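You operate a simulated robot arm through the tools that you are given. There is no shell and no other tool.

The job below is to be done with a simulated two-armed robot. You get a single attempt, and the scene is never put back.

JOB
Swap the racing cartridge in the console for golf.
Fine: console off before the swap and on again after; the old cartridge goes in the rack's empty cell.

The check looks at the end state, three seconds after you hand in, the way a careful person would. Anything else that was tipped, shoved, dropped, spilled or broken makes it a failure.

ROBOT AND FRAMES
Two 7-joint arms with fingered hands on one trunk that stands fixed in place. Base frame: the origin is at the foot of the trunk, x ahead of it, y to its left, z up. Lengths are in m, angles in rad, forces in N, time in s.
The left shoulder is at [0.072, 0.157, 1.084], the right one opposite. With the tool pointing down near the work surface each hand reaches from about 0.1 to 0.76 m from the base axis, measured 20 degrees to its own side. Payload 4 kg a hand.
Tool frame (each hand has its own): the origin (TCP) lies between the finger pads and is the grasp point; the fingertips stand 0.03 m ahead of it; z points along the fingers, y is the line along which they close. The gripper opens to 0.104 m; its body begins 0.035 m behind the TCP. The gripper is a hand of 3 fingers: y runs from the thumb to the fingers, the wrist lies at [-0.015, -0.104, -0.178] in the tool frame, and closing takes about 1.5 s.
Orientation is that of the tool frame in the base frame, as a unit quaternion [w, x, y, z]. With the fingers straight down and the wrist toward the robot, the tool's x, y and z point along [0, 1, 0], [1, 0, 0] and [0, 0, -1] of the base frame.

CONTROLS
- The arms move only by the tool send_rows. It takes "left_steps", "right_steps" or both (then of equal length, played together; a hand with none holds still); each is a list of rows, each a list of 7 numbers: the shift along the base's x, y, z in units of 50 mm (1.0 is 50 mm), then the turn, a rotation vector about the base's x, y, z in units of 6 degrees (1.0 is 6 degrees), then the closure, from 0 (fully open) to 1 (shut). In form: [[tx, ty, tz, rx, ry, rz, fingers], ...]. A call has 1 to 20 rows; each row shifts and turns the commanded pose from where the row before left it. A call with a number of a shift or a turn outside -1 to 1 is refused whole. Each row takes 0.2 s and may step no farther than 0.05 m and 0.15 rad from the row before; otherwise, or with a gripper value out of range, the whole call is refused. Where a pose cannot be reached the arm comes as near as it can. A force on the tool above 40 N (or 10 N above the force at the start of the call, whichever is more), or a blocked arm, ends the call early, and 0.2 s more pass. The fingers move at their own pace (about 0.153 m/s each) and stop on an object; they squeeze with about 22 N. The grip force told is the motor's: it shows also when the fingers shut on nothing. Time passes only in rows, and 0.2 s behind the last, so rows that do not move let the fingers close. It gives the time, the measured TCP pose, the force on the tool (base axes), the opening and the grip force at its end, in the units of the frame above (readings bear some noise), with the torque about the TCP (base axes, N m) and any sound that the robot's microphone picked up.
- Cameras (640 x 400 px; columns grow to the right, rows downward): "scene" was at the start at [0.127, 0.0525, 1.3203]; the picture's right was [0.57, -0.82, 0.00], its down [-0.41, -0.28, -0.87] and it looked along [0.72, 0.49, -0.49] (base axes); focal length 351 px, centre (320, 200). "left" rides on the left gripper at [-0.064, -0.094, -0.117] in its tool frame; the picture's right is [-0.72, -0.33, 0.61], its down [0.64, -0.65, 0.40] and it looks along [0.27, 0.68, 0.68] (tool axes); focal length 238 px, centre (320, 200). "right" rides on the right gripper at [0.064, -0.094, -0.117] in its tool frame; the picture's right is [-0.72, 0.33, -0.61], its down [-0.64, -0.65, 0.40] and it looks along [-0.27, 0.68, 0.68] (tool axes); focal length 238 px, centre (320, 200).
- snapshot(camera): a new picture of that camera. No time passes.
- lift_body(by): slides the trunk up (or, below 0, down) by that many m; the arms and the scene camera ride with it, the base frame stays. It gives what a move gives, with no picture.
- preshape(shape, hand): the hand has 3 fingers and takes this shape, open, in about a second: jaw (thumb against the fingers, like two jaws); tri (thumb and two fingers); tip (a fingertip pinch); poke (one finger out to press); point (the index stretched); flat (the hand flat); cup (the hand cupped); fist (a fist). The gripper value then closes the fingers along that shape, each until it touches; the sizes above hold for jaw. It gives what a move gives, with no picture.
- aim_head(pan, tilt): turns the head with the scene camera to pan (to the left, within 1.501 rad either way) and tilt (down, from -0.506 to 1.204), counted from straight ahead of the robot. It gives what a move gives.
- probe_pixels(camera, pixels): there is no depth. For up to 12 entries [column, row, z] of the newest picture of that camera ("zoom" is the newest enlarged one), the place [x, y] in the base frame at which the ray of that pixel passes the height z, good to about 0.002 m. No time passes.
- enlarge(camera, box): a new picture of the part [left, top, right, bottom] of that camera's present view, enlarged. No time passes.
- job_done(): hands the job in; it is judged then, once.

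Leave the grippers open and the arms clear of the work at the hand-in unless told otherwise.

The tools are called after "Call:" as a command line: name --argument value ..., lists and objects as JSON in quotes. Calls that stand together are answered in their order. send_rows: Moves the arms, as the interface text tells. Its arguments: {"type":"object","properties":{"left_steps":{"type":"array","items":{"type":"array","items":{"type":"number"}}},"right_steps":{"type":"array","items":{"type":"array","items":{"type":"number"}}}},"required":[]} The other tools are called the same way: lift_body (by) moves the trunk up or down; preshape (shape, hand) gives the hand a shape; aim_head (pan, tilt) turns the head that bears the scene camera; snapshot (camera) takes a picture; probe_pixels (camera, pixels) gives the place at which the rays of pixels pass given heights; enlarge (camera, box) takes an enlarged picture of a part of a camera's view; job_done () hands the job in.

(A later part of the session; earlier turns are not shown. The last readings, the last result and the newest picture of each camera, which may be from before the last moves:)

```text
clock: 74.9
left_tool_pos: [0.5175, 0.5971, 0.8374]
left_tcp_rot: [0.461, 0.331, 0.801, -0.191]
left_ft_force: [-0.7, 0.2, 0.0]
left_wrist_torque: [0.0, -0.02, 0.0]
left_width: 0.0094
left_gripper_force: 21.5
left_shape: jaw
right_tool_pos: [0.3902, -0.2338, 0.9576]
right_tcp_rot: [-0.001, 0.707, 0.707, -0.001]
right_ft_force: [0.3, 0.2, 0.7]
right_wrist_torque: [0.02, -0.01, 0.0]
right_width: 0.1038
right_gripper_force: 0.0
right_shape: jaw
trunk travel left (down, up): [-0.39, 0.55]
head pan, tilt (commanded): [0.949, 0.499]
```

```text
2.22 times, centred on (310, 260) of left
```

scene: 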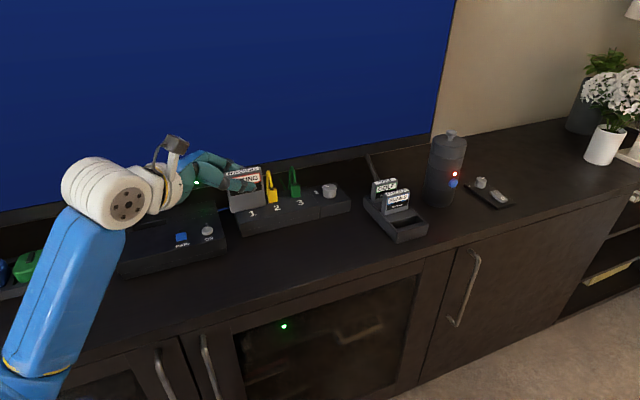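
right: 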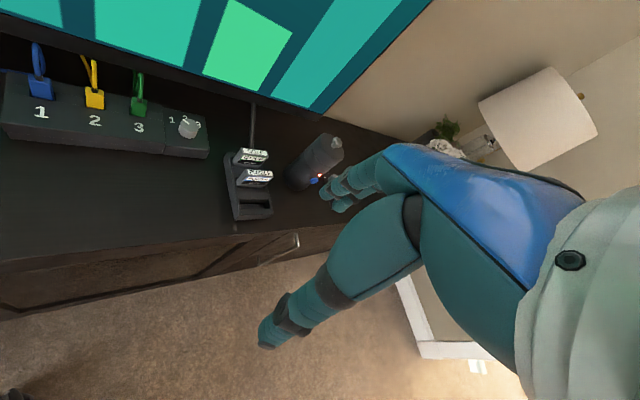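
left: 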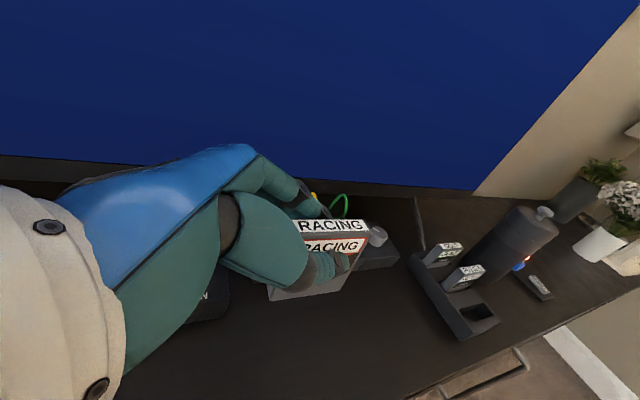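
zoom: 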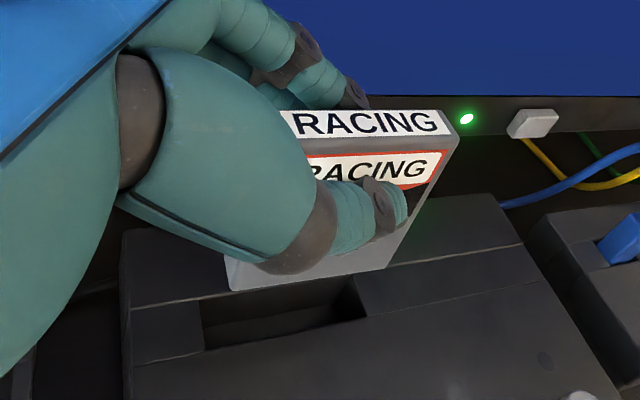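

It's back exactly above the slot. I'll lower it in by the reverse of the lift.

Call:
send_rows --left_steps '[[0, 0, -0.3, 0, 0, 0, 1], [0, 0, -0.3, 0, 0, 0, 1], [0, 0, -0.2, 0, 0, 0, 1], [0, 0, -0.2, 0, 0, 0, 1], [0, 0, -0.13, 0, 0, 0, 1], [0, 0, 0, 0, 0, 0, 1]]'

Call:
enlarge --camera "scene" --box '[280, 190, 380, 260]'

Call:
enlarge --camera "left" --box '[220, 170, 400, 350]'

```text
clock: 76.3
left_tool_pos: [0.5171, 0.5976, 0.7805]
left_tcp_rot: [0.461, 0.332, 0.8, -0.191]
left_ft_force: [-1.3, -1.0, -0.8]
left_wrist_torque: [-0.02, -0.01, 0.04]
left_width: 0.0094
left_gripper_force: 22.2
left_shape: jaw
right_tool_pos: [0.3895, -0.2342, 0.9574]
right_tcp_rot: [0.0, 0.707, 0.707, -0.001]
right_ft_force: [0.1, 0.0, 0.2]
right_wrist_torque: [-0.01, 0.01, -0.01]
right_width: 0.1039
right_gripper_force: 0.2
right_shape: jaw
trunk travel left (down, up): [-0.39, 0.55]
head pan, tilt (commanded): [0.949, 0.499]
```

```text
5.71 times, centred on (330, 225) of scene
```

zoom: 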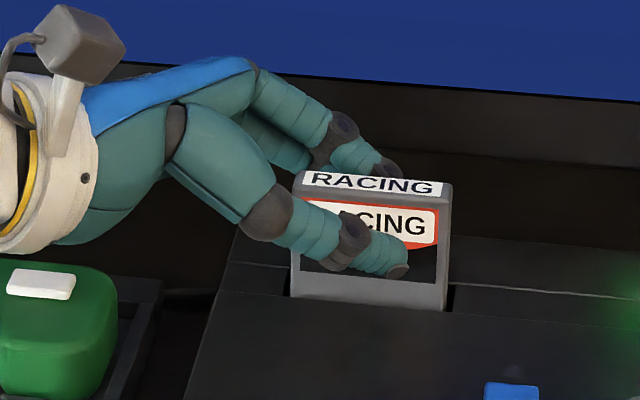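

```text
2.22 times, centred on (310, 260) of left
```

zoom: 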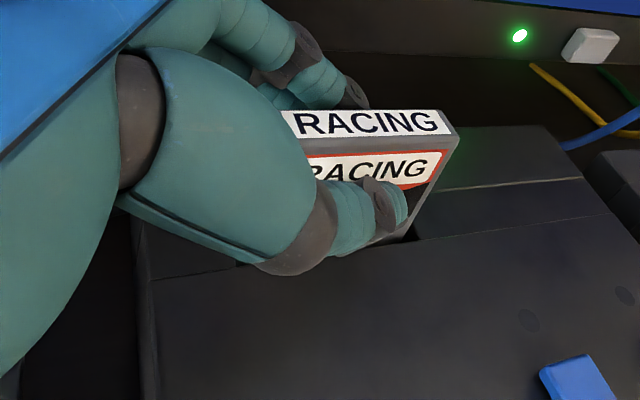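

Racing is re-seated. I'll open to 0.6, then slide the hand 29 mm left along the cartridge.

Call:
send_rows --left_steps '[[0, 0, 0, 0, 0, 0, 0.6], [0, 0, 0, 0, 0, 0, 0.6], [0, 0, 0, 0, 0, 0, 0.6], [0, 0, 0, 0, 0, 0, 0.6], [-0.2, 0.2, 0, 0, 0, 0, 0.6], [-0.205, 0.205, 0, 0, 0, 0, 0.6], [0, 0, 0, 0, 0, 0, 0.6]]'

Call:
enlarge --camera "scene" --box '[260, 180, 380, 260]'

Call:
enlarge --camera "left" --box '[220, 170, 400, 350]'

```text
clock: 77.9
left_tool_pos: [0.4979, 0.6177, 0.7804]
left_tcp_rot: [0.461, 0.332, 0.801, -0.19]
left_ft_force: [-0.2, -0.8, 0.0]
left_wrist_torque: [0.04, -0.02, 0.03]
left_width: 0.0412
left_gripper_force: 0.0
left_shape: jaw
right_tool_pos: [0.3895, -0.2341, 0.9581]
right_tcp_rot: [-0.001, 0.707, 0.707, -0.001]
right_ft_force: [0.7, 0.5, 0.2]
right_wrist_torque: [-0.02, -0.03, -0.02]
right_width: 0.1039
right_gripper_force: 0.0
right_shape: jaw
trunk travel left (down, up): [-0.39, 0.55]
head pan, tilt (commanded): [0.949, 0.499]
```

```text
5.00 times, centred on (320, 220) of scene
```

zoom: 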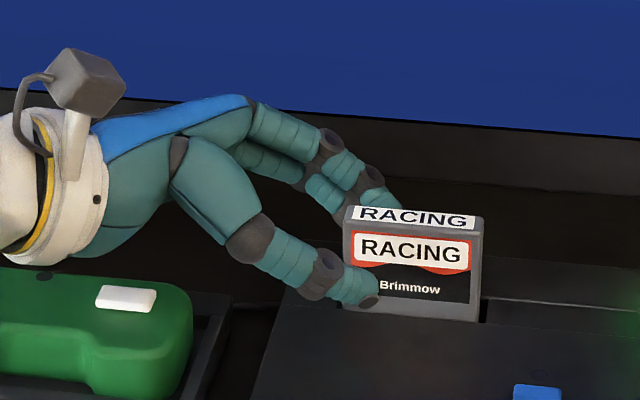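

```text
2.22 times, centred on (310, 260) of left
```

zoom: 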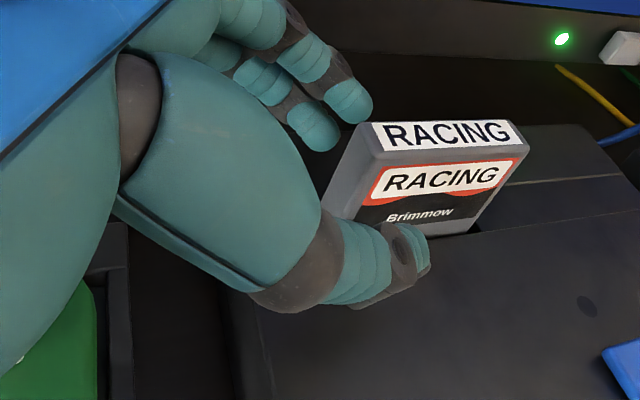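

Digits overlap the left part of the cartridge. I'll shift 4 mm back to the right for a bit more purchase, then close.

Call:
send_rows --left_steps '[[0.057, -0.057, 0, 0, 0, 0, 0.6], [0, 0, 0, 0, 0, 0, 0.8], [0, 0, 0, 0, 0, 0, 0.9], [0, 0, 0, 0, 0, 0, 1], [0, 0, 0, 0, 0, 0, 1], [0, 0, 0, 0, 0, 0, 1], [0, 0, 0, 0, 0, 0, 1], [0, 0, 0, 0, 0, 0, 1]]'

Call:
enlarge --camera "scene" --box '[260, 180, 380, 260]'

Call:
enlarge --camera "left" --box '[220, 170, 400, 350]'

```text
clock: 79.7
left_tool_pos: [0.4995, 0.6146, 0.7804]
left_tcp_rot: [0.462, 0.331, 0.801, -0.191]
left_ft_force: [-0.2, 0.0, 0.0]
left_wrist_torque: [-0.02, -0.01, 0.02]
left_width: 0.0094
left_gripper_force: 22.0
left_shape: jaw
right_tool_pos: [0.3905, -0.2348, 0.9568]
right_tcp_rot: [0.0, 0.706, 0.708, 0.0]
right_ft_force: [0.3, 0.0, 0.2]
right_wrist_torque: [0.02, 0.01, -0.01]
right_width: 0.1037
right_gripper_force: 0.1
right_shape: jaw
trunk travel left (down, up): [-0.39, 0.55]
head pan, tilt (commanded): [0.949, 0.499]
```

```text
5.00 times, centred on (320, 220) of scene
```

zoom: 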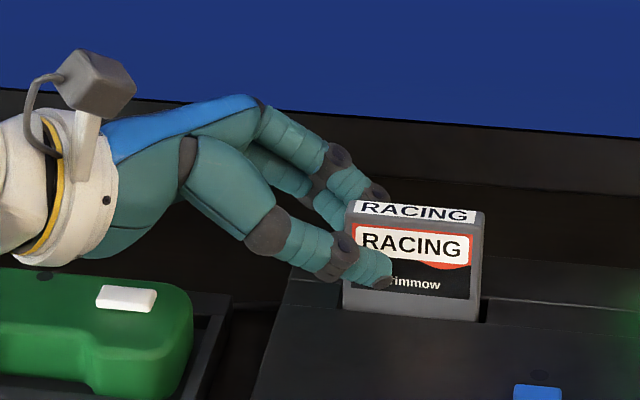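

```text
2.22 times, centred on (310, 260) of left
```

zoom: 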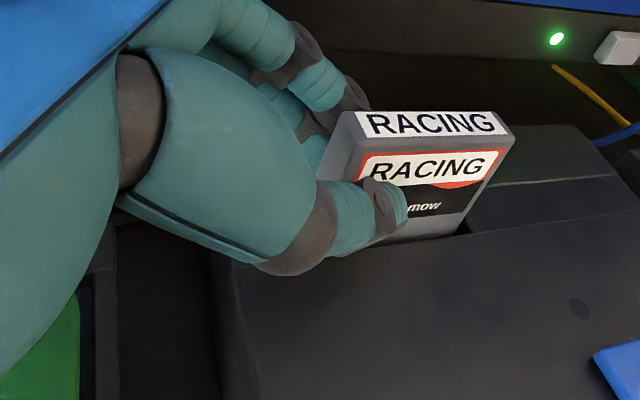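

It's gripped at 22 N, with the middle joints now left of the cartridge's edge. Lifting again.

Call:
send_rows --left_steps '[[0, 0, 0.15, 0, 0, 0, 1], [0, 0, 0.2, 0, 0, 0, 1], [0, 0, 0.2, 0, 0, 0, 1], [0, 0, 0.3, 0, 0, 0, 1], [0, 0, 0.3, 0, 0, 0, 1], [0, 0, 0, 0, 0, 0, 1]]'

Call:
enlarge --camera "scene" --box '[260, 160, 380, 260]'

Call:
snapshot --camera "left"

Call:
enlarge --camera "left" --box '[220, 170, 400, 350]'

```text
clock: 81.1
left_tool_pos: [0.5016, 0.6157, 0.8399]
left_tcp_rot: [0.461, 0.331, 0.801, -0.191]
left_ft_force: [-0.3, 0.0, -0.1]
left_wrist_torque: [-0.02, 0.01, -0.04]
left_width: 0.0096
left_gripper_force: 22.1
left_shape: jaw
right_tool_pos: [0.39, -0.2328, 0.9571]
right_tcp_rot: [0.0, 0.707, 0.708, -0.001]
right_ft_force: [-0.5, 0.4, 0.8]
right_wrist_torque: [-0.05, 0.0, 0.01]
right_width: 0.1037
right_gripper_force: 0.0
right_shape: jaw
trunk travel left (down, up): [-0.39, 0.55]
head pan, tilt (commanded): [0.949, 0.499]
```

```text
4.00 times, centred on (320, 210) of scene
```

zoom: 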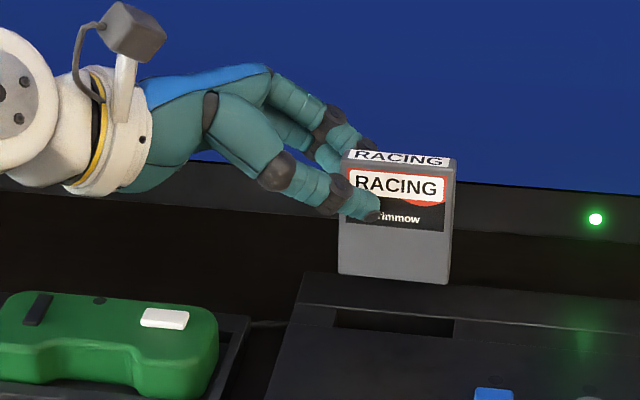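

```text
taken
```

left: 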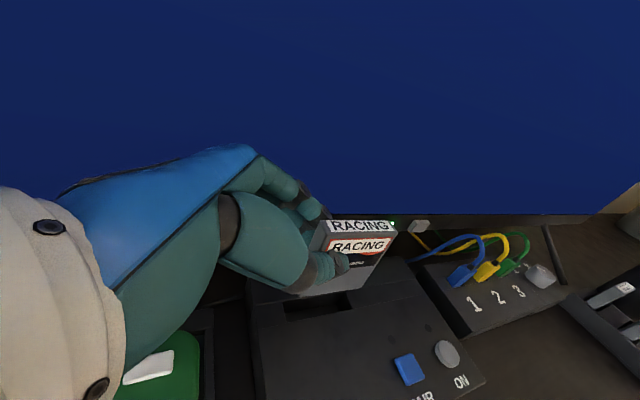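

```text
2.22 times, centred on (310, 260) of left
```

zoom: 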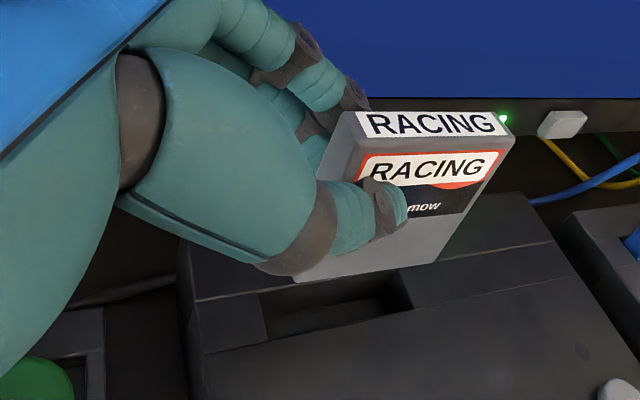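

Call:
probe_pixels --camera "scene" --pixels '[[352, 231, 0.77], [352, 231, 0.79], [324.6, 228.4, 0.77], [324.6, 228.4, 0.79], [353.6, 202, 0.84], [353.6, 202, 0.86], [325.3, 200, 0.84], [325.3, 200, 0.86]]'

Call:
probe_pixels --camera "left" --pixels '[[362.7, 287.9, 0.77], [362.7, 287.9, 0.79], [299.6, 296.9, 0.77], [299.6, 296.9, 0.79], [396.9, 232.1, 0.84], [396.9, 232.1, 0.86], [332, 240.8, 0.84], [332, 240.8, 0.86]]'

```text
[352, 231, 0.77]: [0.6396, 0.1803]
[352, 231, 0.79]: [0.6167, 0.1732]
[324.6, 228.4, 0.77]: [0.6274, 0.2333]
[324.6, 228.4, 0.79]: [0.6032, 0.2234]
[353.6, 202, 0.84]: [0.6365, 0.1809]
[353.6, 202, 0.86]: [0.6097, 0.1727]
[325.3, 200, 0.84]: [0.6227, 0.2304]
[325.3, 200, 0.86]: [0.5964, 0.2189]
```

```text
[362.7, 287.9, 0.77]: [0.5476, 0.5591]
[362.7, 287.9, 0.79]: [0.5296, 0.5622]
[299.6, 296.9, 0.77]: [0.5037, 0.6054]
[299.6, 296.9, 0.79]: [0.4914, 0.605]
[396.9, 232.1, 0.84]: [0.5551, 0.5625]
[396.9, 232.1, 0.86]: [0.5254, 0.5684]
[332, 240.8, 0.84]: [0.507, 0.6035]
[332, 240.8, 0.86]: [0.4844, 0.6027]
```

The scene probe needs a fresh snapshot too.

Call:
snapshot --camera "scene"

Call:
probe_pixels --camera "scene" --pixels '[[352, 231, 0.77], [352, 231, 0.79], [324.6, 228.4, 0.77], [324.6, 228.4, 0.79], [353.6, 202, 0.84], [353.6, 202, 0.86], [325.3, 200, 0.84], [325.3, 200, 0.86]]'

```text
taken
```

scene: 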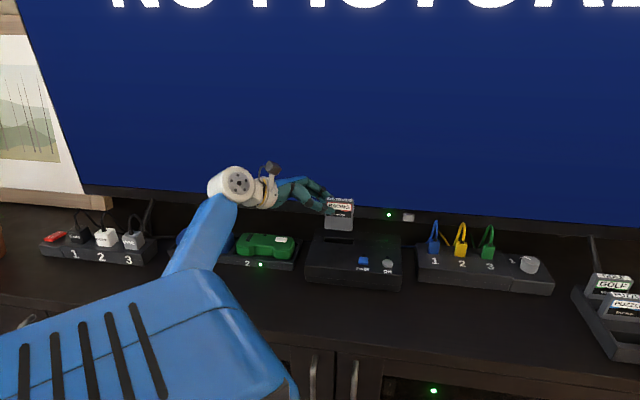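

```text
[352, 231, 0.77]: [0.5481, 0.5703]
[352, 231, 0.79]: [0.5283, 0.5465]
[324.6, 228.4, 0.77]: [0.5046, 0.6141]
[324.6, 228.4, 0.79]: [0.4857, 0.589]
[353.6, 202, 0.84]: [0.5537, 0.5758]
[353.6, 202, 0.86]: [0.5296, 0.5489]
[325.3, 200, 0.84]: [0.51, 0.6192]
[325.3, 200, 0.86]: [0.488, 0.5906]
```

Racing hangs straight with its centre at TCP r +0.036. Target TCP above the empty cell is (0.7372, 0.1194). I'll raise, back off and carry it there at z 0.90.

Call:
send_rows --left_steps '[[0, 0, 0.6, 0, 0, 0, 1], [0, 0, 0.64, 0, 0, 0, 1], [-0.613, -0.613, 0, 0, 0, 0, 1], [-0.613, -0.613, 0, 0, 0, 0, 1], [-0.613, -0.613, 0, 0, 0, 0, 1], [0.598, -0.7338, 0, 0, 0, 0, 1], [0.598, -0.7338, 0, 0, 0, 0, 1], [0.598, -0.7338, 0, 0, 0, 0, 1], [0.598, -0.7338, 0, 0, 0, 0, 1], [0.598, -0.7338, 0, 0, 0, 0, 1], [0.598, -0.7338, 0, 0, 0, 0, 1], [0.598, -0.7338, 0, 0, 0, 0, 1], [0.598, -0.7338, 0, 0, 0, 0, 1], [0.598, -0.7338, 0, 0, 0, 0, 1], [0.598, -0.7338, 0, 0, 0, 0, 1], [0.598, -0.7338, 0, 0, 0, 0, 1], [0, 0, 0, 0, 0, 0, 1]]'

Call:
aim_head --pan 0.25 --tilt 0.6

Call:
snapshot --camera "scene"

Call:
snapshot --camera "left"

```text
clock: 84.7
left_tool_pos: [0.7374, 0.1187, 0.8995]
left_tcp_rot: [0.461, 0.331, 0.801, -0.191]
left_ft_force: [0.5, -0.4, -1.3]
left_wrist_torque: [-0.03, 0.01, 0.03]
left_width: 0.0095
left_gripper_force: 21.4
left_shape: jaw
right_tool_pos: [0.3894, -0.2352, 0.9579]
right_tcp_rot: [-0.001, 0.706, 0.708, 0.0]
right_ft_force: [0.9, -0.7, -0.1]
right_wrist_torque: [0.01, 0.0, 0.01]
right_width: 0.1037
right_gripper_force: 0.0
right_shape: jaw
trunk travel left (down, up): [-0.39, 0.55]
head pan, tilt (commanded): [0.949, 0.499]
```

```text
clock: 85.7
left_tool_pos: [0.7377, 0.1187, 0.9003]
left_tcp_rot: [0.461, 0.332, 0.8, -0.19]
left_ft_force: [-0.3, -0.4, 0.7]
left_wrist_torque: [0.03, 0.02, 0.02]
left_width: 0.0094
left_gripper_force: 21.6
left_shape: jaw
right_tool_pos: [0.3891, -0.2354, 0.9569]
right_tcp_rot: [-0.001, 0.707, 0.707, 0.0]
right_ft_force: [-0.3, 0.5, 0.2]
right_wrist_torque: [-0.01, -0.01, 0.01]
right_width: 0.1039
right_gripper_force: 0.1
right_shape: jaw
trunk travel left (down, up): [-0.39, 0.55]
head pan, tilt (commanded): [0.25, 0.6]
```

```text
taken
```

scene: 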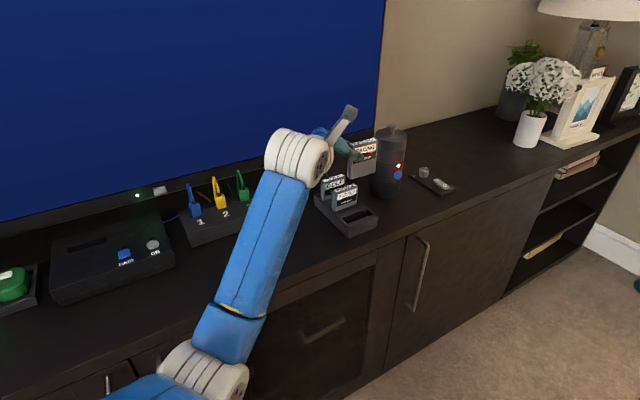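

```text
taken
```

left: 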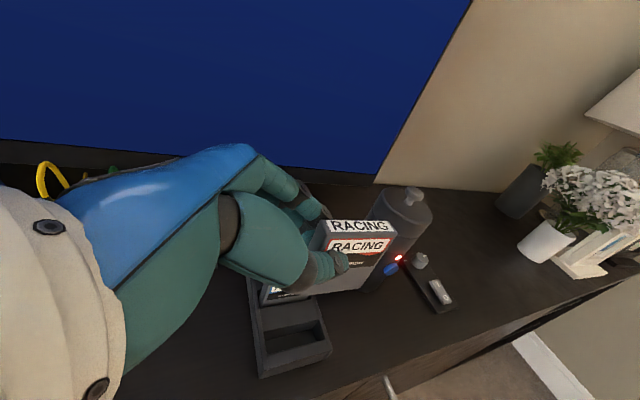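

Racing hovers above the rack. I'll zoom both cameras to compare the cartridge's lower corners with the empty cell.

Call:
enlarge --camera "scene" --box '[305, 125, 405, 245]'

Call:
enlarge --camera "left" --box '[235, 200, 405, 385]'

```text
3.33 times, centred on (355, 185) of scene
```

zoom: 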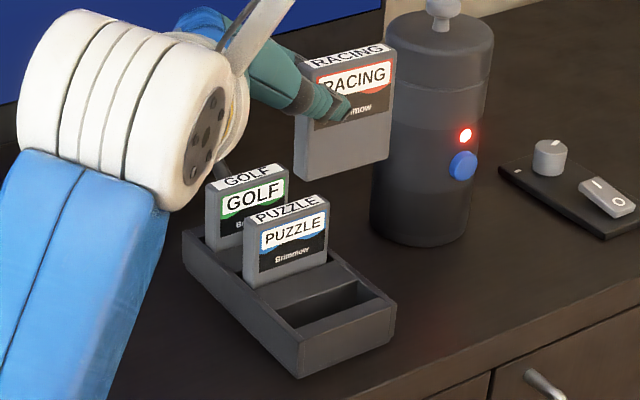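

```text
2.16 times, centred on (320, 292) of left
```

zoom: 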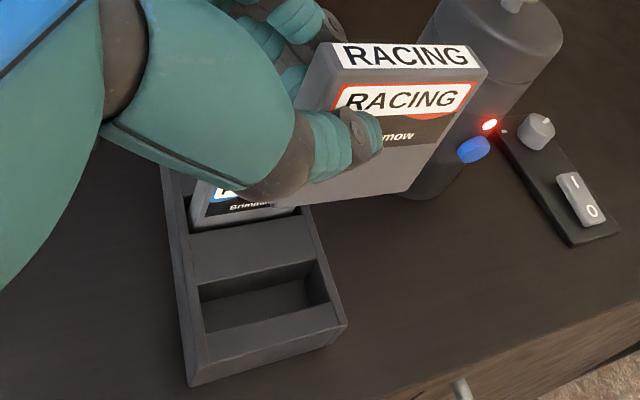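

Call:
probe_pixels --camera "left" --pixels '[[263.5, 330.9, 0.731], [319.1, 319.8, 0.731], [324.6, 339.2, 0.731], [267.7, 353.6, 0.731], [361.7, 287.4, 0.83], [361.7, 287.4, 0.85]]'

Call:
probe_pixels --camera "scene" --pixels '[[348.4, 178.4, 0.83], [348.4, 178.4, 0.85], [375.4, 171.5, 0.83], [375.4, 171.5, 0.85]]'

Call:
enlarge --camera "scene" --box '[335, 195, 385, 240]'

Call:
enlarge --camera "left" --box '[250, 305, 350, 375]'

```text
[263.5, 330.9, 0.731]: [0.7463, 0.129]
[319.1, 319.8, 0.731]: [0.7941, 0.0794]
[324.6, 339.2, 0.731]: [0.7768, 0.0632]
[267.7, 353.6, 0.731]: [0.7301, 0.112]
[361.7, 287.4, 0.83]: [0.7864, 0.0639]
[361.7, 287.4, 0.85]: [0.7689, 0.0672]
```

```text
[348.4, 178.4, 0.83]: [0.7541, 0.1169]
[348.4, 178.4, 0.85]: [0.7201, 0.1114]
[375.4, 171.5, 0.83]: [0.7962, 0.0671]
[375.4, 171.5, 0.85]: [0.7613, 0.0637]
```

```text
8.89 times, centred on (360, 218) of scene
```

zoom: 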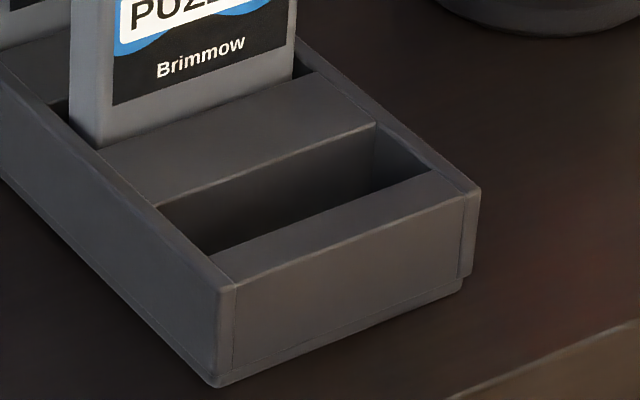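

```text
5.71 times, centred on (300, 340) of left
```

zoom: 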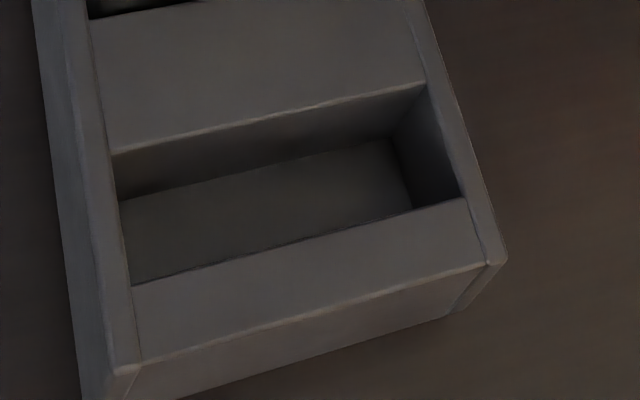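

Call:
probe_pixels --camera "scene" --pixels '[[341.1, 218.8, 0.731], [366.2, 209.2, 0.731], [373.05, 214.6, 0.731], [348.4, 223.85, 0.731], [341.1, 218.8, 0.741], [366.2, 209.2, 0.741], [373.05, 214.6, 0.741], [348.4, 223.85, 0.741]]'

Call:
probe_pixels --camera "left" --pixels '[[263.2, 331.8, 0.731], [318.2, 319.5, 0.731], [324.9, 339.65, 0.731], [267.3, 354.7, 0.731], [263.2, 331.8, 0.741], [318.2, 319.5, 0.741], [324.9, 339.65, 0.741], [267.3, 354.7, 0.741]]'

```text
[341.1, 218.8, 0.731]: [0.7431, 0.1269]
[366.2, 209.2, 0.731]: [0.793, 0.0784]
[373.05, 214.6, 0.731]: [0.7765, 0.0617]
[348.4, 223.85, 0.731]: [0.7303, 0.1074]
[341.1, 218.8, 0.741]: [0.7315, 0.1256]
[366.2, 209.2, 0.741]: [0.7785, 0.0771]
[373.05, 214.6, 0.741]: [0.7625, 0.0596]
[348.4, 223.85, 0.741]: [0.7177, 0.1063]
```

```text
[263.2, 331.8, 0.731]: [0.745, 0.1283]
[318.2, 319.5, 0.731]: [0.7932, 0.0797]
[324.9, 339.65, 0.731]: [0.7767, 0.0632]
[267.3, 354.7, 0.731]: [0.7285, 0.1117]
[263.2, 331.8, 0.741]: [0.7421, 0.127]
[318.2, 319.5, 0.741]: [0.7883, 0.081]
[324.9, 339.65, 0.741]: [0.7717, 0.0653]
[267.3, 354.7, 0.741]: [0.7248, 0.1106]
```

The cell centre is confirmed at u 0.605, r 0.471 (x 0.7608, y 0.0947), with rim z 0.731. Now a closer look at the held cartridge's edges.

Call:
enlarge --camera "scene" --box '[338, 132, 388, 182]'

Call:
enlarge --camera "left" --box '[300, 210, 410, 310]'

```text
8.00 times, centred on (363, 157) of scene
```

zoom: 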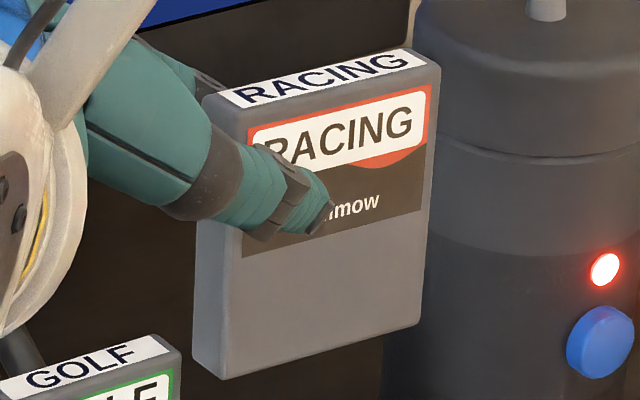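

```text
4.00 times, centred on (355, 260) of left
```

zoom: 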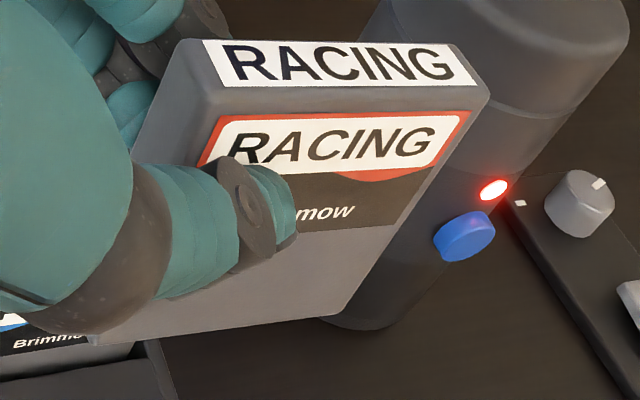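

Call:
probe_pixels --camera "scene" --pixels '[[350.5, 179.25, 0.84], [375, 172.6, 0.84], [347.4, 176.75, 0.84], [349.9, 143.75, 0.911], [374, 138, 0.911], [376.1, 140, 0.911], [353.6, 145.5, 0.911], [376.1, 140, 0.901]]'

Call:
probe_pixels --camera "left" --pixels '[[359.5, 288.75, 0.84], [359.5, 288.75, 0.83], [325.75, 220, 0.911], [386.75, 220.75, 0.911], [393.75, 230.75, 0.911], [330.5, 231.75, 0.911], [393.75, 230.75, 0.901]]'

```text
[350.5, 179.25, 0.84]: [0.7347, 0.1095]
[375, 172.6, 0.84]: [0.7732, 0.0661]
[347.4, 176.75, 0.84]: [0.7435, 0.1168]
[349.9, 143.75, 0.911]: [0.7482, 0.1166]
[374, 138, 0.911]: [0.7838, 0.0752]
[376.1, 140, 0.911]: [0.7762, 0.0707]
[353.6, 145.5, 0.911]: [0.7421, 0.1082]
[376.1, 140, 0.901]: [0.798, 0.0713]
```

```text
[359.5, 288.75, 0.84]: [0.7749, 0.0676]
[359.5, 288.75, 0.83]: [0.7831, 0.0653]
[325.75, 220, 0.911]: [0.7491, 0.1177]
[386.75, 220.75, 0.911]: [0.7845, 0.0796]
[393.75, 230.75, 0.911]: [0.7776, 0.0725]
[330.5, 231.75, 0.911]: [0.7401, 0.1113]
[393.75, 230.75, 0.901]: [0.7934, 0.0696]
```

The cartridge leans about 3.6° in the grip, its top toward "into". I'll rotate the hand 3.6° to make it vertical, which also raises the finger joints, and shift 2.5 mm toward the front for more clearance to puzzle. Then I'll lower to just above the rim.

Call:
send_rows --left_steps '[[-0.0354, -0.0354, 0, 0.424, -0.424, 0, 1], [0, 0, -0.5, 0, 0, 0, 1], [0, 0, -0.5, 0, 0, 0, 1], [0, 0, -0.4, 0, 0, 0, 1], [0, 0, 0, 0, 0, 0, 1]]'

Call:
snapshot --camera "scene"

Call:
snapshot --camera "left"

Call:
enlarge --camera "scene" --box '[325, 155, 395, 235]'

Call:
enlarge --camera "left" --box '[260, 200, 410, 330]'

```text
clock: 86.9
left_tool_pos: [0.7359, 0.116, 0.8309]
left_tcp_rot: [0.471, 0.346, 0.794, -0.166]
left_ft_force: [0.2, -0.5, -0.7]
left_wrist_torque: [-0.01, 0.01, -0.01]
left_width: 0.009
left_gripper_force: 22.3
left_shape: jaw
right_tool_pos: [0.3892, -0.2365, 0.9568]
right_tcp_rot: [-0.002, 0.706, 0.708, 0.0]
right_ft_force: [-0.7, 0.0, 0.4]
right_wrist_torque: [0.0, -0.01, 0.03]
right_width: 0.1041
right_gripper_force: 0.1
right_shape: jaw
trunk travel left (down, up): [-0.39, 0.55]
head pan, tilt (commanded): [0.25, 0.6]
```

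```text
taken
```

scene: 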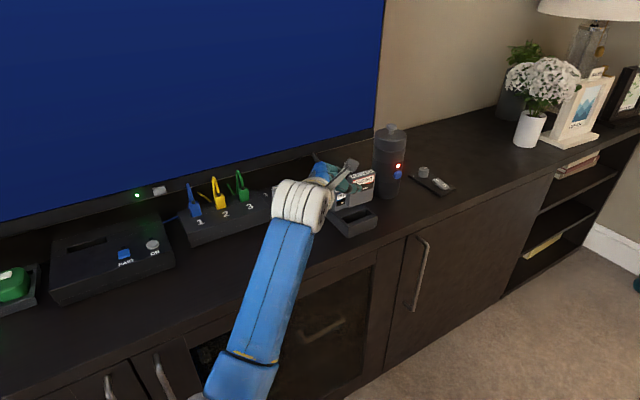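

```text
taken
```

left: 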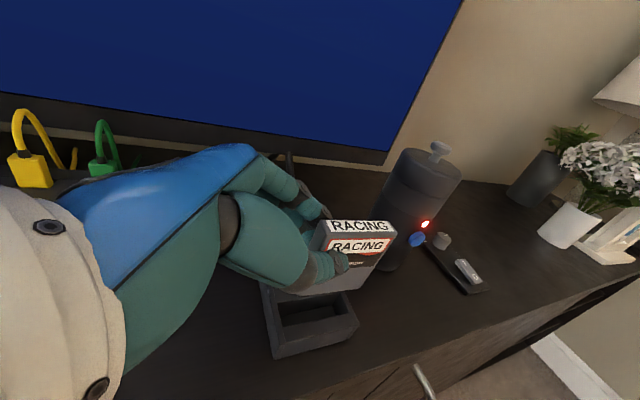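

```text
5.00 times, centred on (360, 195) of scene
```

zoom: 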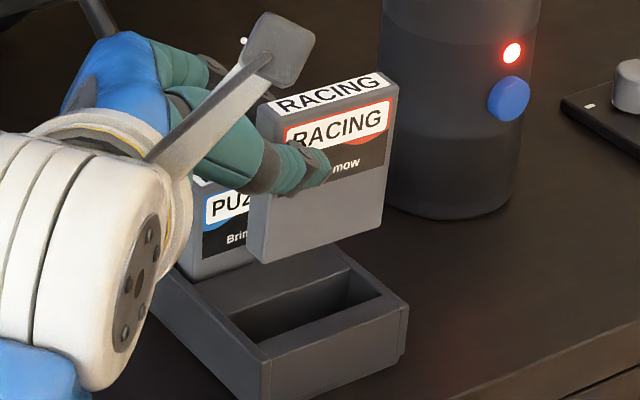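

```text
3.08 times, centred on (335, 265) of left
```

zoom: 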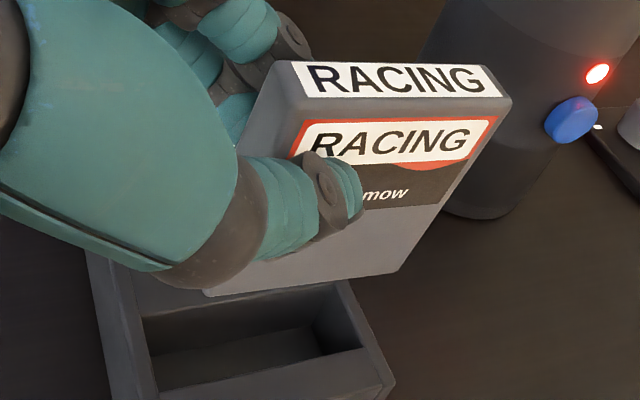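

Call:
probe_pixels --camera "scene" --pixels '[[348.6, 207.6, 0.7705], [372, 199.6, 0.7705], [345.4, 205, 0.7705], [350, 175.6, 0.842], [371.6, 169.4, 0.842], [373.6, 171.6, 0.842], [352.6, 178.2, 0.842], [372, 199.6, 0.7605]]'

Call:
probe_pixels --camera "left" --pixels '[[360, 288.4, 0.7705], [298.6, 296.2, 0.7705], [325.3, 220.2, 0.842], [387.9, 221.2, 0.842], [394.1, 230.9, 0.842], [331.75, 231.9, 0.842], [360, 288.4, 0.7605]]'

```text
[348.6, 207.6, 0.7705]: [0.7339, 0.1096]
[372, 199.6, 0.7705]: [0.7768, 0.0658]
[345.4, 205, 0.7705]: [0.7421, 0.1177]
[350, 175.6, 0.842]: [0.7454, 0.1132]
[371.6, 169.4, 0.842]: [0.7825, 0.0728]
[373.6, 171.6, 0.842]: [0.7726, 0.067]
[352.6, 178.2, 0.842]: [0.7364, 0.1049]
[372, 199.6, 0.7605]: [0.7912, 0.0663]
```

```text
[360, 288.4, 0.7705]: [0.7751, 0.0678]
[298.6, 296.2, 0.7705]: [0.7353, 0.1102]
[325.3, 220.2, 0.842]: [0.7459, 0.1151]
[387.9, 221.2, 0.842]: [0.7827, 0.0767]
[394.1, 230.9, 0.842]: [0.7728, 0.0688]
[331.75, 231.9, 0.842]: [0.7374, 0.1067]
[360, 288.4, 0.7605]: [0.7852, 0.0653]
```

The cartridge is vertical with its bottom centre at u 0.6023, r 0.4716, well inside the cell's clearance. I'll lower to the rim level with a 1 mm left nudge.

Call:
send_rows --left_steps '[[-0.014, 0.014, -0.25, 0, 0, 0, 1], [0, 0, -0.25, 0, 0, 0, 1], [0, 0, -0.2, 0, 0, 0, 1], [0, 0, 0, 0, 0, 0, 1]]'

Call:
enlarge --camera "scene" --box '[325, 165, 395, 240]'

Call:
enlarge --camera "left" --box '[260, 200, 410, 330]'

```text
clock: 87.9
left_tool_pos: [0.7357, 0.1179, 0.7955]
left_tcp_rot: [0.471, 0.346, 0.794, -0.165]
left_ft_force: [-0.8, -0.4, -0.2]
left_wrist_torque: [-0.01, -0.01, 0.03]
left_width: 0.0094
left_gripper_force: 21.9
left_shape: jaw
right_tool_pos: [0.39, -0.2361, 0.9576]
right_tcp_rot: [-0.001, 0.707, 0.707, 0.0]
right_ft_force: [0.4, -0.5, -0.5]
right_wrist_torque: [0.03, -0.03, 0.0]
right_width: 0.1038
right_gripper_force: 0.0
right_shape: jaw
trunk travel left (down, up): [-0.39, 0.55]
head pan, tilt (commanded): [0.25, 0.6]
```

```text
5.33 times, centred on (360, 202) of scene
```

zoom: 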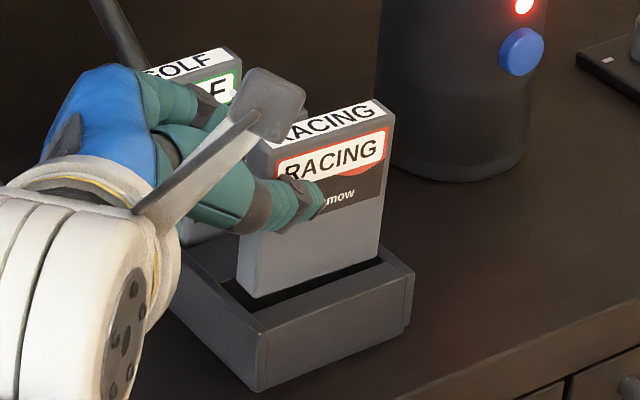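

```text
3.08 times, centred on (335, 265) of left
```

zoom: 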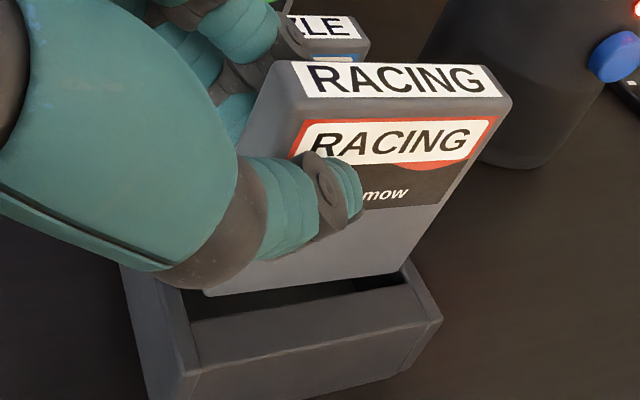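

The bottom is entering the cell. I'll lower 12 mm in small steps and check force.

Call:
send_rows --left_steps '[[0, 0, -0.08, 0, 0, 0, 1], [0, 0, -0.08, 0, 0, 0, 1], [0, 0, -0.08, 0, 0, 0, 1]]'

Call:
enlarge --camera "left" --box '[260, 190, 410, 320]'

Call:
enlarge --camera "scene" --box '[325, 165, 395, 240]'

```text
clock: 88.7
left_tool_pos: [0.7347, 0.1163, 0.7826]
left_tcp_rot: [0.47, 0.346, 0.795, -0.165]
left_ft_force: [0.8, 0.2, -1.2]
left_wrist_torque: [0.01, 0.0, 0.01]
left_width: 0.0092
left_gripper_force: 22.2
left_shape: jaw
right_tool_pos: [0.391, -0.2359, 0.9566]
right_tcp_rot: [-0.001, 0.706, 0.708, 0.0]
right_ft_force: [-0.8, -0.4, 0.7]
right_wrist_torque: [-0.01, 0.01, -0.01]
right_width: 0.1037
right_gripper_force: 0.1
right_shape: jaw
trunk travel left (down, up): [-0.39, 0.55]
head pan, tilt (commanded): [0.25, 0.6]
```

```text
3.08 times, centred on (335, 255) of left
```

zoom: 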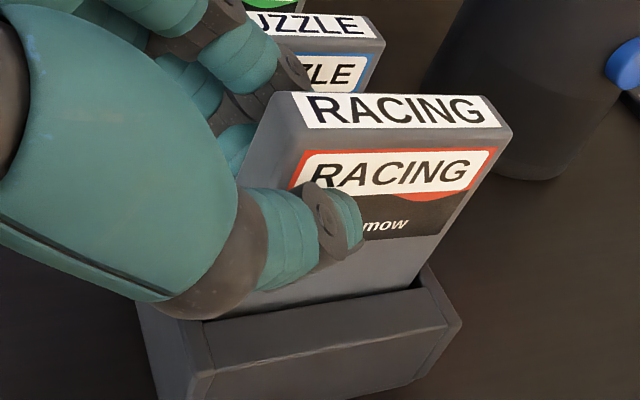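

```text
5.33 times, centred on (360, 202) of scene
```

zoom: 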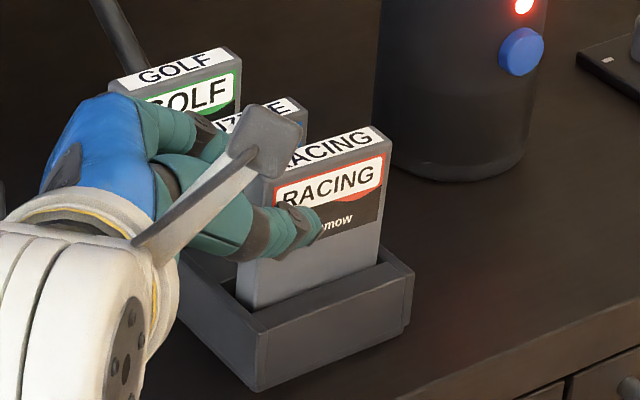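

It's entering freely with no force. Another 12 mm.

Call:
send_rows --left_steps '[[0, 0, -0.08, 0, 0, 0, 1], [0, 0, -0.08, 0, 0, 0, 1], [0, 0, -0.08, 0, 0, 0, 1]]'

Call:
enlarge --camera "left" --box '[260, 180, 410, 310]'

Call:
enlarge --camera "scene" --box '[325, 165, 395, 240]'

```text
clock: 89.5
left_tool_pos: [0.7356, 0.1165, 0.7708]
left_tcp_rot: [0.471, 0.345, 0.795, -0.165]
left_ft_force: [0.6, -0.2, -0.6]
left_wrist_torque: [0.02, 0.02, 0.04]
left_width: 0.0092
left_gripper_force: 21.9
left_shape: jaw
right_tool_pos: [0.3902, -0.236, 0.9568]
right_tcp_rot: [-0.001, 0.706, 0.708, 0.0]
right_ft_force: [0.7, -0.2, 0.0]
right_wrist_torque: [0.0, -0.01, -0.01]
right_width: 0.1038
right_gripper_force: 0.0
right_shape: jaw
trunk travel left (down, up): [-0.39, 0.55]
head pan, tilt (commanded): [0.25, 0.6]
```

```text
3.08 times, centred on (335, 245) of left
```

zoom: 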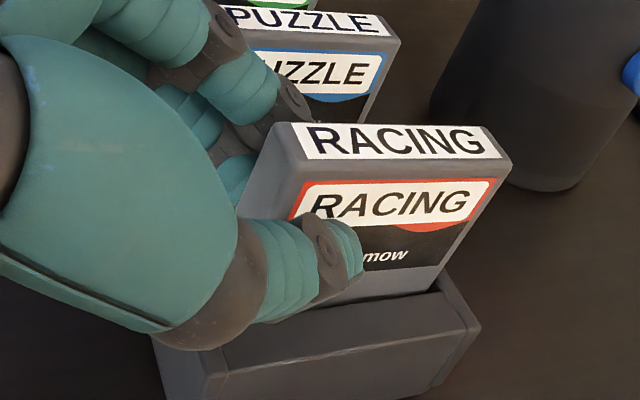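

```text
5.33 times, centred on (360, 202) of scene
```

zoom: 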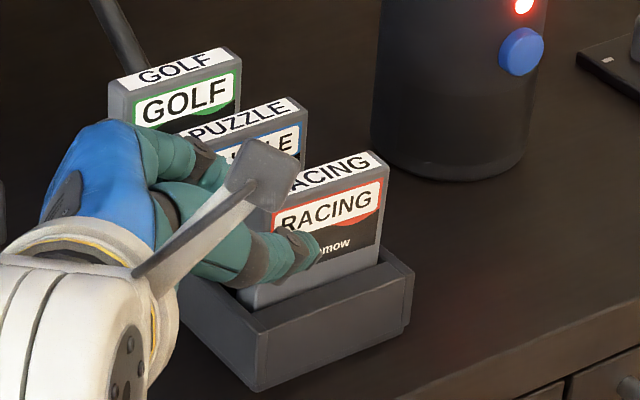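

Call:
send_rows --left_steps '[[0, 0, -0.03, 0, 0, 0, 1], [0, 0, -0.03, 0, 0, 0, 1]]'

```text
clock: 90.1
left_tool_pos: [0.736, 0.1164, 0.7681]
left_tcp_rot: [0.471, 0.347, 0.794, -0.165]
left_ft_force: [-0.4, 0.2, -0.7]
left_wrist_torque: [0.0, -0.01, 0.0]
left_width: 0.0095
left_gripper_force: 21.8
left_shape: jaw
right_tool_pos: [0.3896, -0.2358, 0.9583]
right_tcp_rot: [-0.001, 0.706, 0.708, 0.0]
right_ft_force: [-0.5, 0.4, 0.3]
right_wrist_torque: [-0.01, -0.01, 0.0]
right_width: 0.1036
right_gripper_force: 0.1
right_shape: jaw
trunk travel left (down, up): [-0.39, 0.55]
head pan, tilt (commanded): [0.25, 0.6]
```

Call:
send_rows --left_steps '[[0, 0, -0.03, 0, 0, 0, 1], [0, 0, -0.02, 0, 0, 0, 1]]'

Call:
snapshot --camera "scene"

Call:
snapshot --camera "left"

Call:
enlarge --camera "scene" --box '[330, 170, 390, 225]'

Call:
enlarge --camera "left" --box '[260, 170, 410, 300]'

```text
clock: 90.7
left_tool_pos: [0.7349, 0.1164, 0.767]
left_tcp_rot: [0.472, 0.346, 0.794, -0.163]
left_ft_force: [0.3, 0.0, 5.2]
left_wrist_torque: [-0.06, -0.08, 0.0]
left_width: 0.0094
left_gripper_force: 21.9
left_shape: jaw
right_tool_pos: [0.389, -0.2354, 0.9563]
right_tcp_rot: [-0.001, 0.707, 0.707, 0.0]
right_ft_force: [-0.6, -0.6, 0.5]
right_wrist_torque: [0.02, 0.03, 0.0]
right_width: 0.1035
right_gripper_force: 0.1
right_shape: jaw
trunk travel left (down, up): [-0.39, 0.55]
head pan, tilt (commanded): [0.25, 0.6]
```

```text
taken
```

scene: 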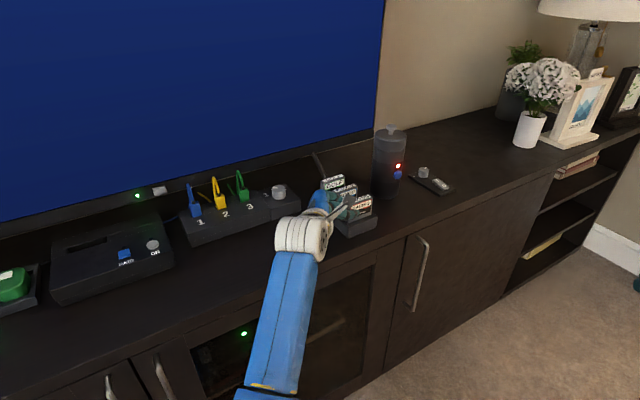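

```text
taken
```

left: 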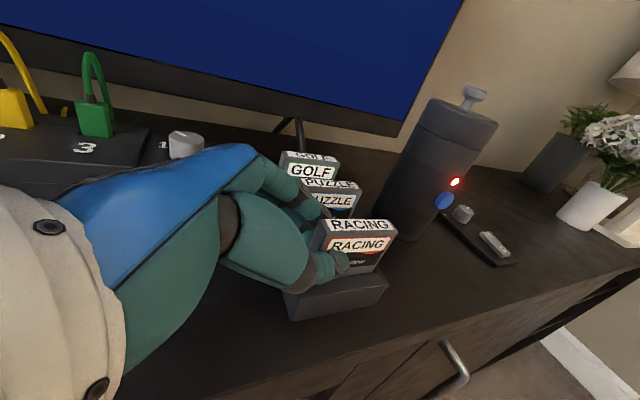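

```text
7.27 times, centred on (360, 198) of scene
```

zoom: 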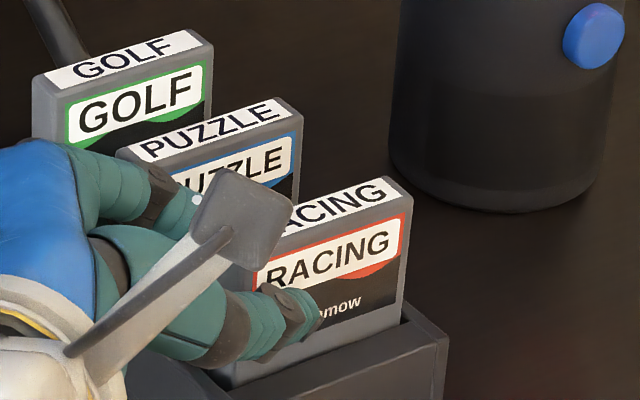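

```text
3.08 times, centred on (335, 235) of left
```

zoom: 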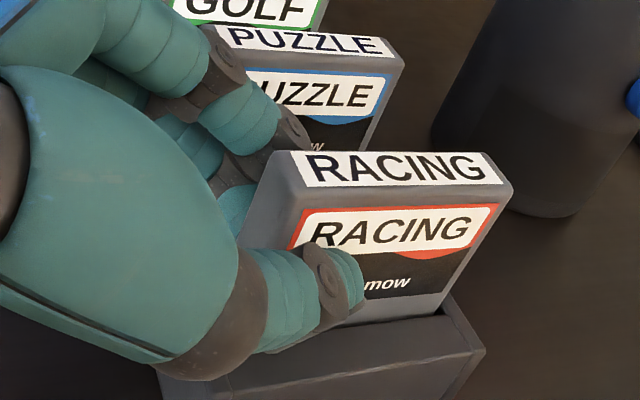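

There's a 5 N upward force at TCP z 0.767: racing is seated. I'll open slightly (to 0.8) with a 2 mm shift toward the front so the finger backs don't press puzzle.

Call:
send_rows --left_steps '[[-0.028, -0.028, 0.01, 0, 0, 0, 0.85], [0, 0, 0, 0, 0, 0, 0.8], [0, 0, 0, 0, 0, 0, 0.8], [0, 0, 0, 0, 0, 0, 0.8]]'

Call:
enlarge --camera "left" --box '[260, 170, 410, 300]'

Call:
enlarge --camera "scene" --box '[330, 170, 390, 225]'

```text
clock: 91.7
left_tool_pos: [0.7343, 0.115, 0.7666]
left_tcp_rot: [0.471, 0.347, 0.794, -0.165]
left_ft_force: [-0.6, 0.7, 0.4]
left_wrist_torque: [0.0, -0.01, 0.0]
left_width: 0.0207
left_gripper_force: 0.1
left_shape: jaw
right_tool_pos: [0.3893, -0.2357, 0.9572]
right_tcp_rot: [-0.001, 0.706, 0.708, -0.001]
right_ft_force: [-0.5, 0.1, 0.1]
right_wrist_torque: [-0.02, 0.0, 0.0]
right_width: 0.1038
right_gripper_force: 0.0
right_shape: jaw
trunk travel left (down, up): [-0.39, 0.55]
head pan, tilt (commanded): [0.25, 0.6]
```

```text
3.08 times, centred on (335, 235) of left
```

zoom: 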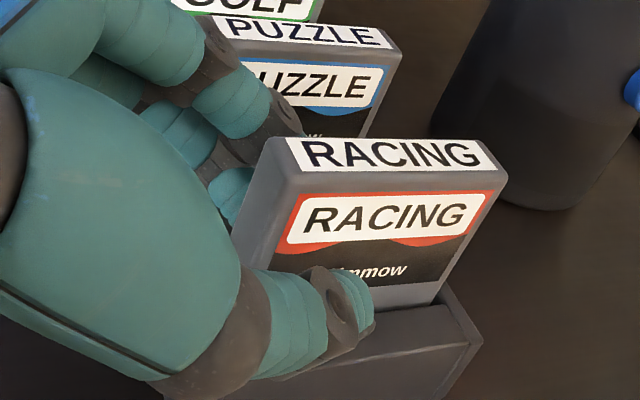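

```text
7.27 times, centred on (360, 198) of scene
```

zoom: 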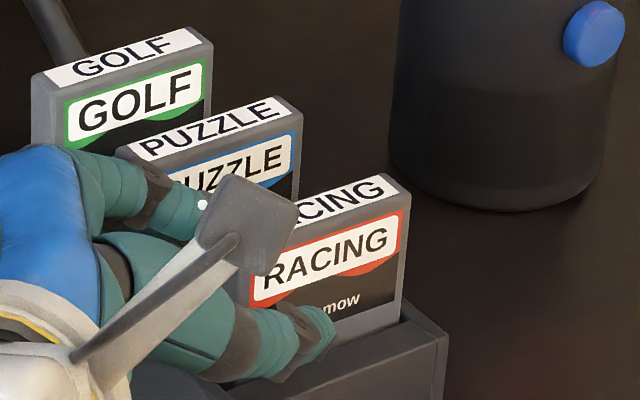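

Released; racing stays in the cell and puzzle is undisturbed. I'll raise the hand straight up gently.

Call:
send_rows --left_steps '[[0, 0, 0.15, 0, 0, 0, 0.8], [0, 0, 0.2, 0, 0, 0, 0.8], [0, 0, 0.3, 0, 0, 0, 0.8], [0, 0, 0.5, 0, 0, 0, 0.8], [0, 0, 0.7, 0, 0, 0, 0.8], [0, 0, 0.7, 0, 0, 0, 0.8], [0, 0, 0, 0, 0, 0, 0.8]]'

Call:
snapshot --camera "scene"

Call:
snapshot --camera "left"

Call:
enlarge --camera "scene" --box '[310, 160, 390, 240]'

Call:
enlarge --camera "left" --box '[230, 220, 400, 370]'

```text
clock: 93.3
left_tool_pos: [0.7345, 0.1156, 0.8939]
left_tcp_rot: [0.471, 0.345, 0.794, -0.167]
left_ft_force: [-0.2, -0.6, 0.0]
left_wrist_torque: [0.03, 0.0, -0.02]
left_width: 0.0208
left_gripper_force: 0.0
left_shape: jaw
right_tool_pos: [0.3899, -0.2355, 0.9569]
right_tcp_rot: [-0.001, 0.707, 0.708, 0.0]
right_ft_force: [-0.8, 0.0, 0.7]
right_wrist_torque: [0.02, 0.05, -0.01]
right_width: 0.1039
right_gripper_force: 0.0
right_shape: jaw
trunk travel left (down, up): [-0.39, 0.55]
head pan, tilt (commanded): [0.25, 0.6]
```

```text
taken
```

scene: 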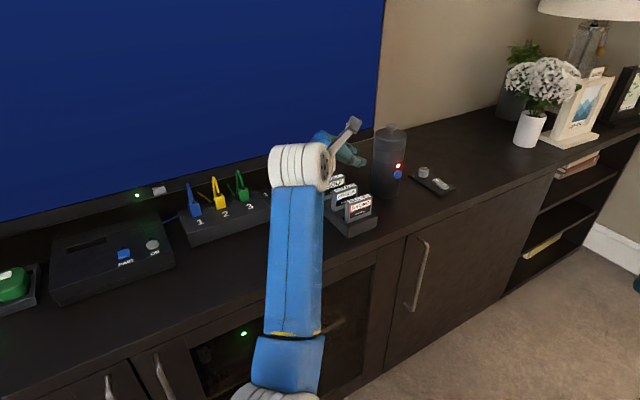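

```text
taken
```

left: 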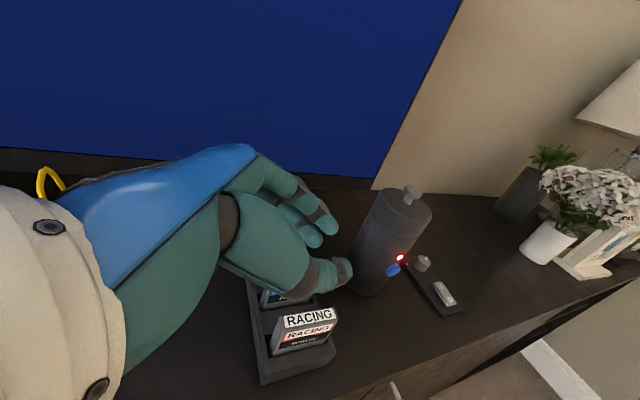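

```text
5.00 times, centred on (350, 200) of scene
```

zoom: 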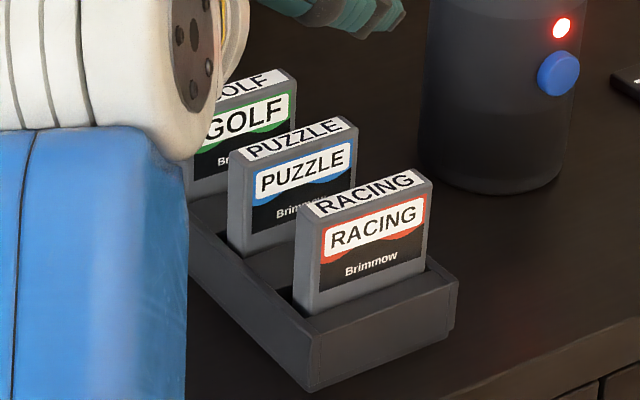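

```text
2.67 times, centred on (315, 295) of left
```

zoom: 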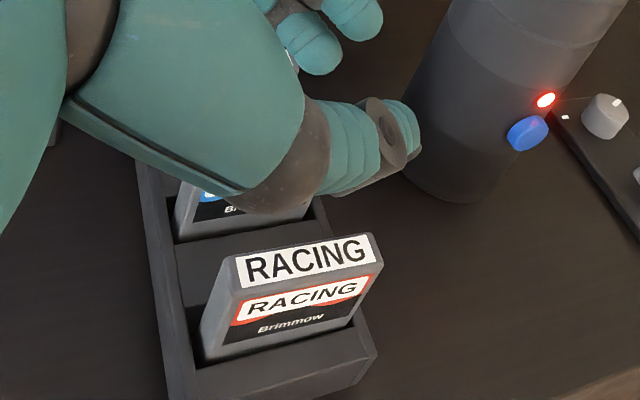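

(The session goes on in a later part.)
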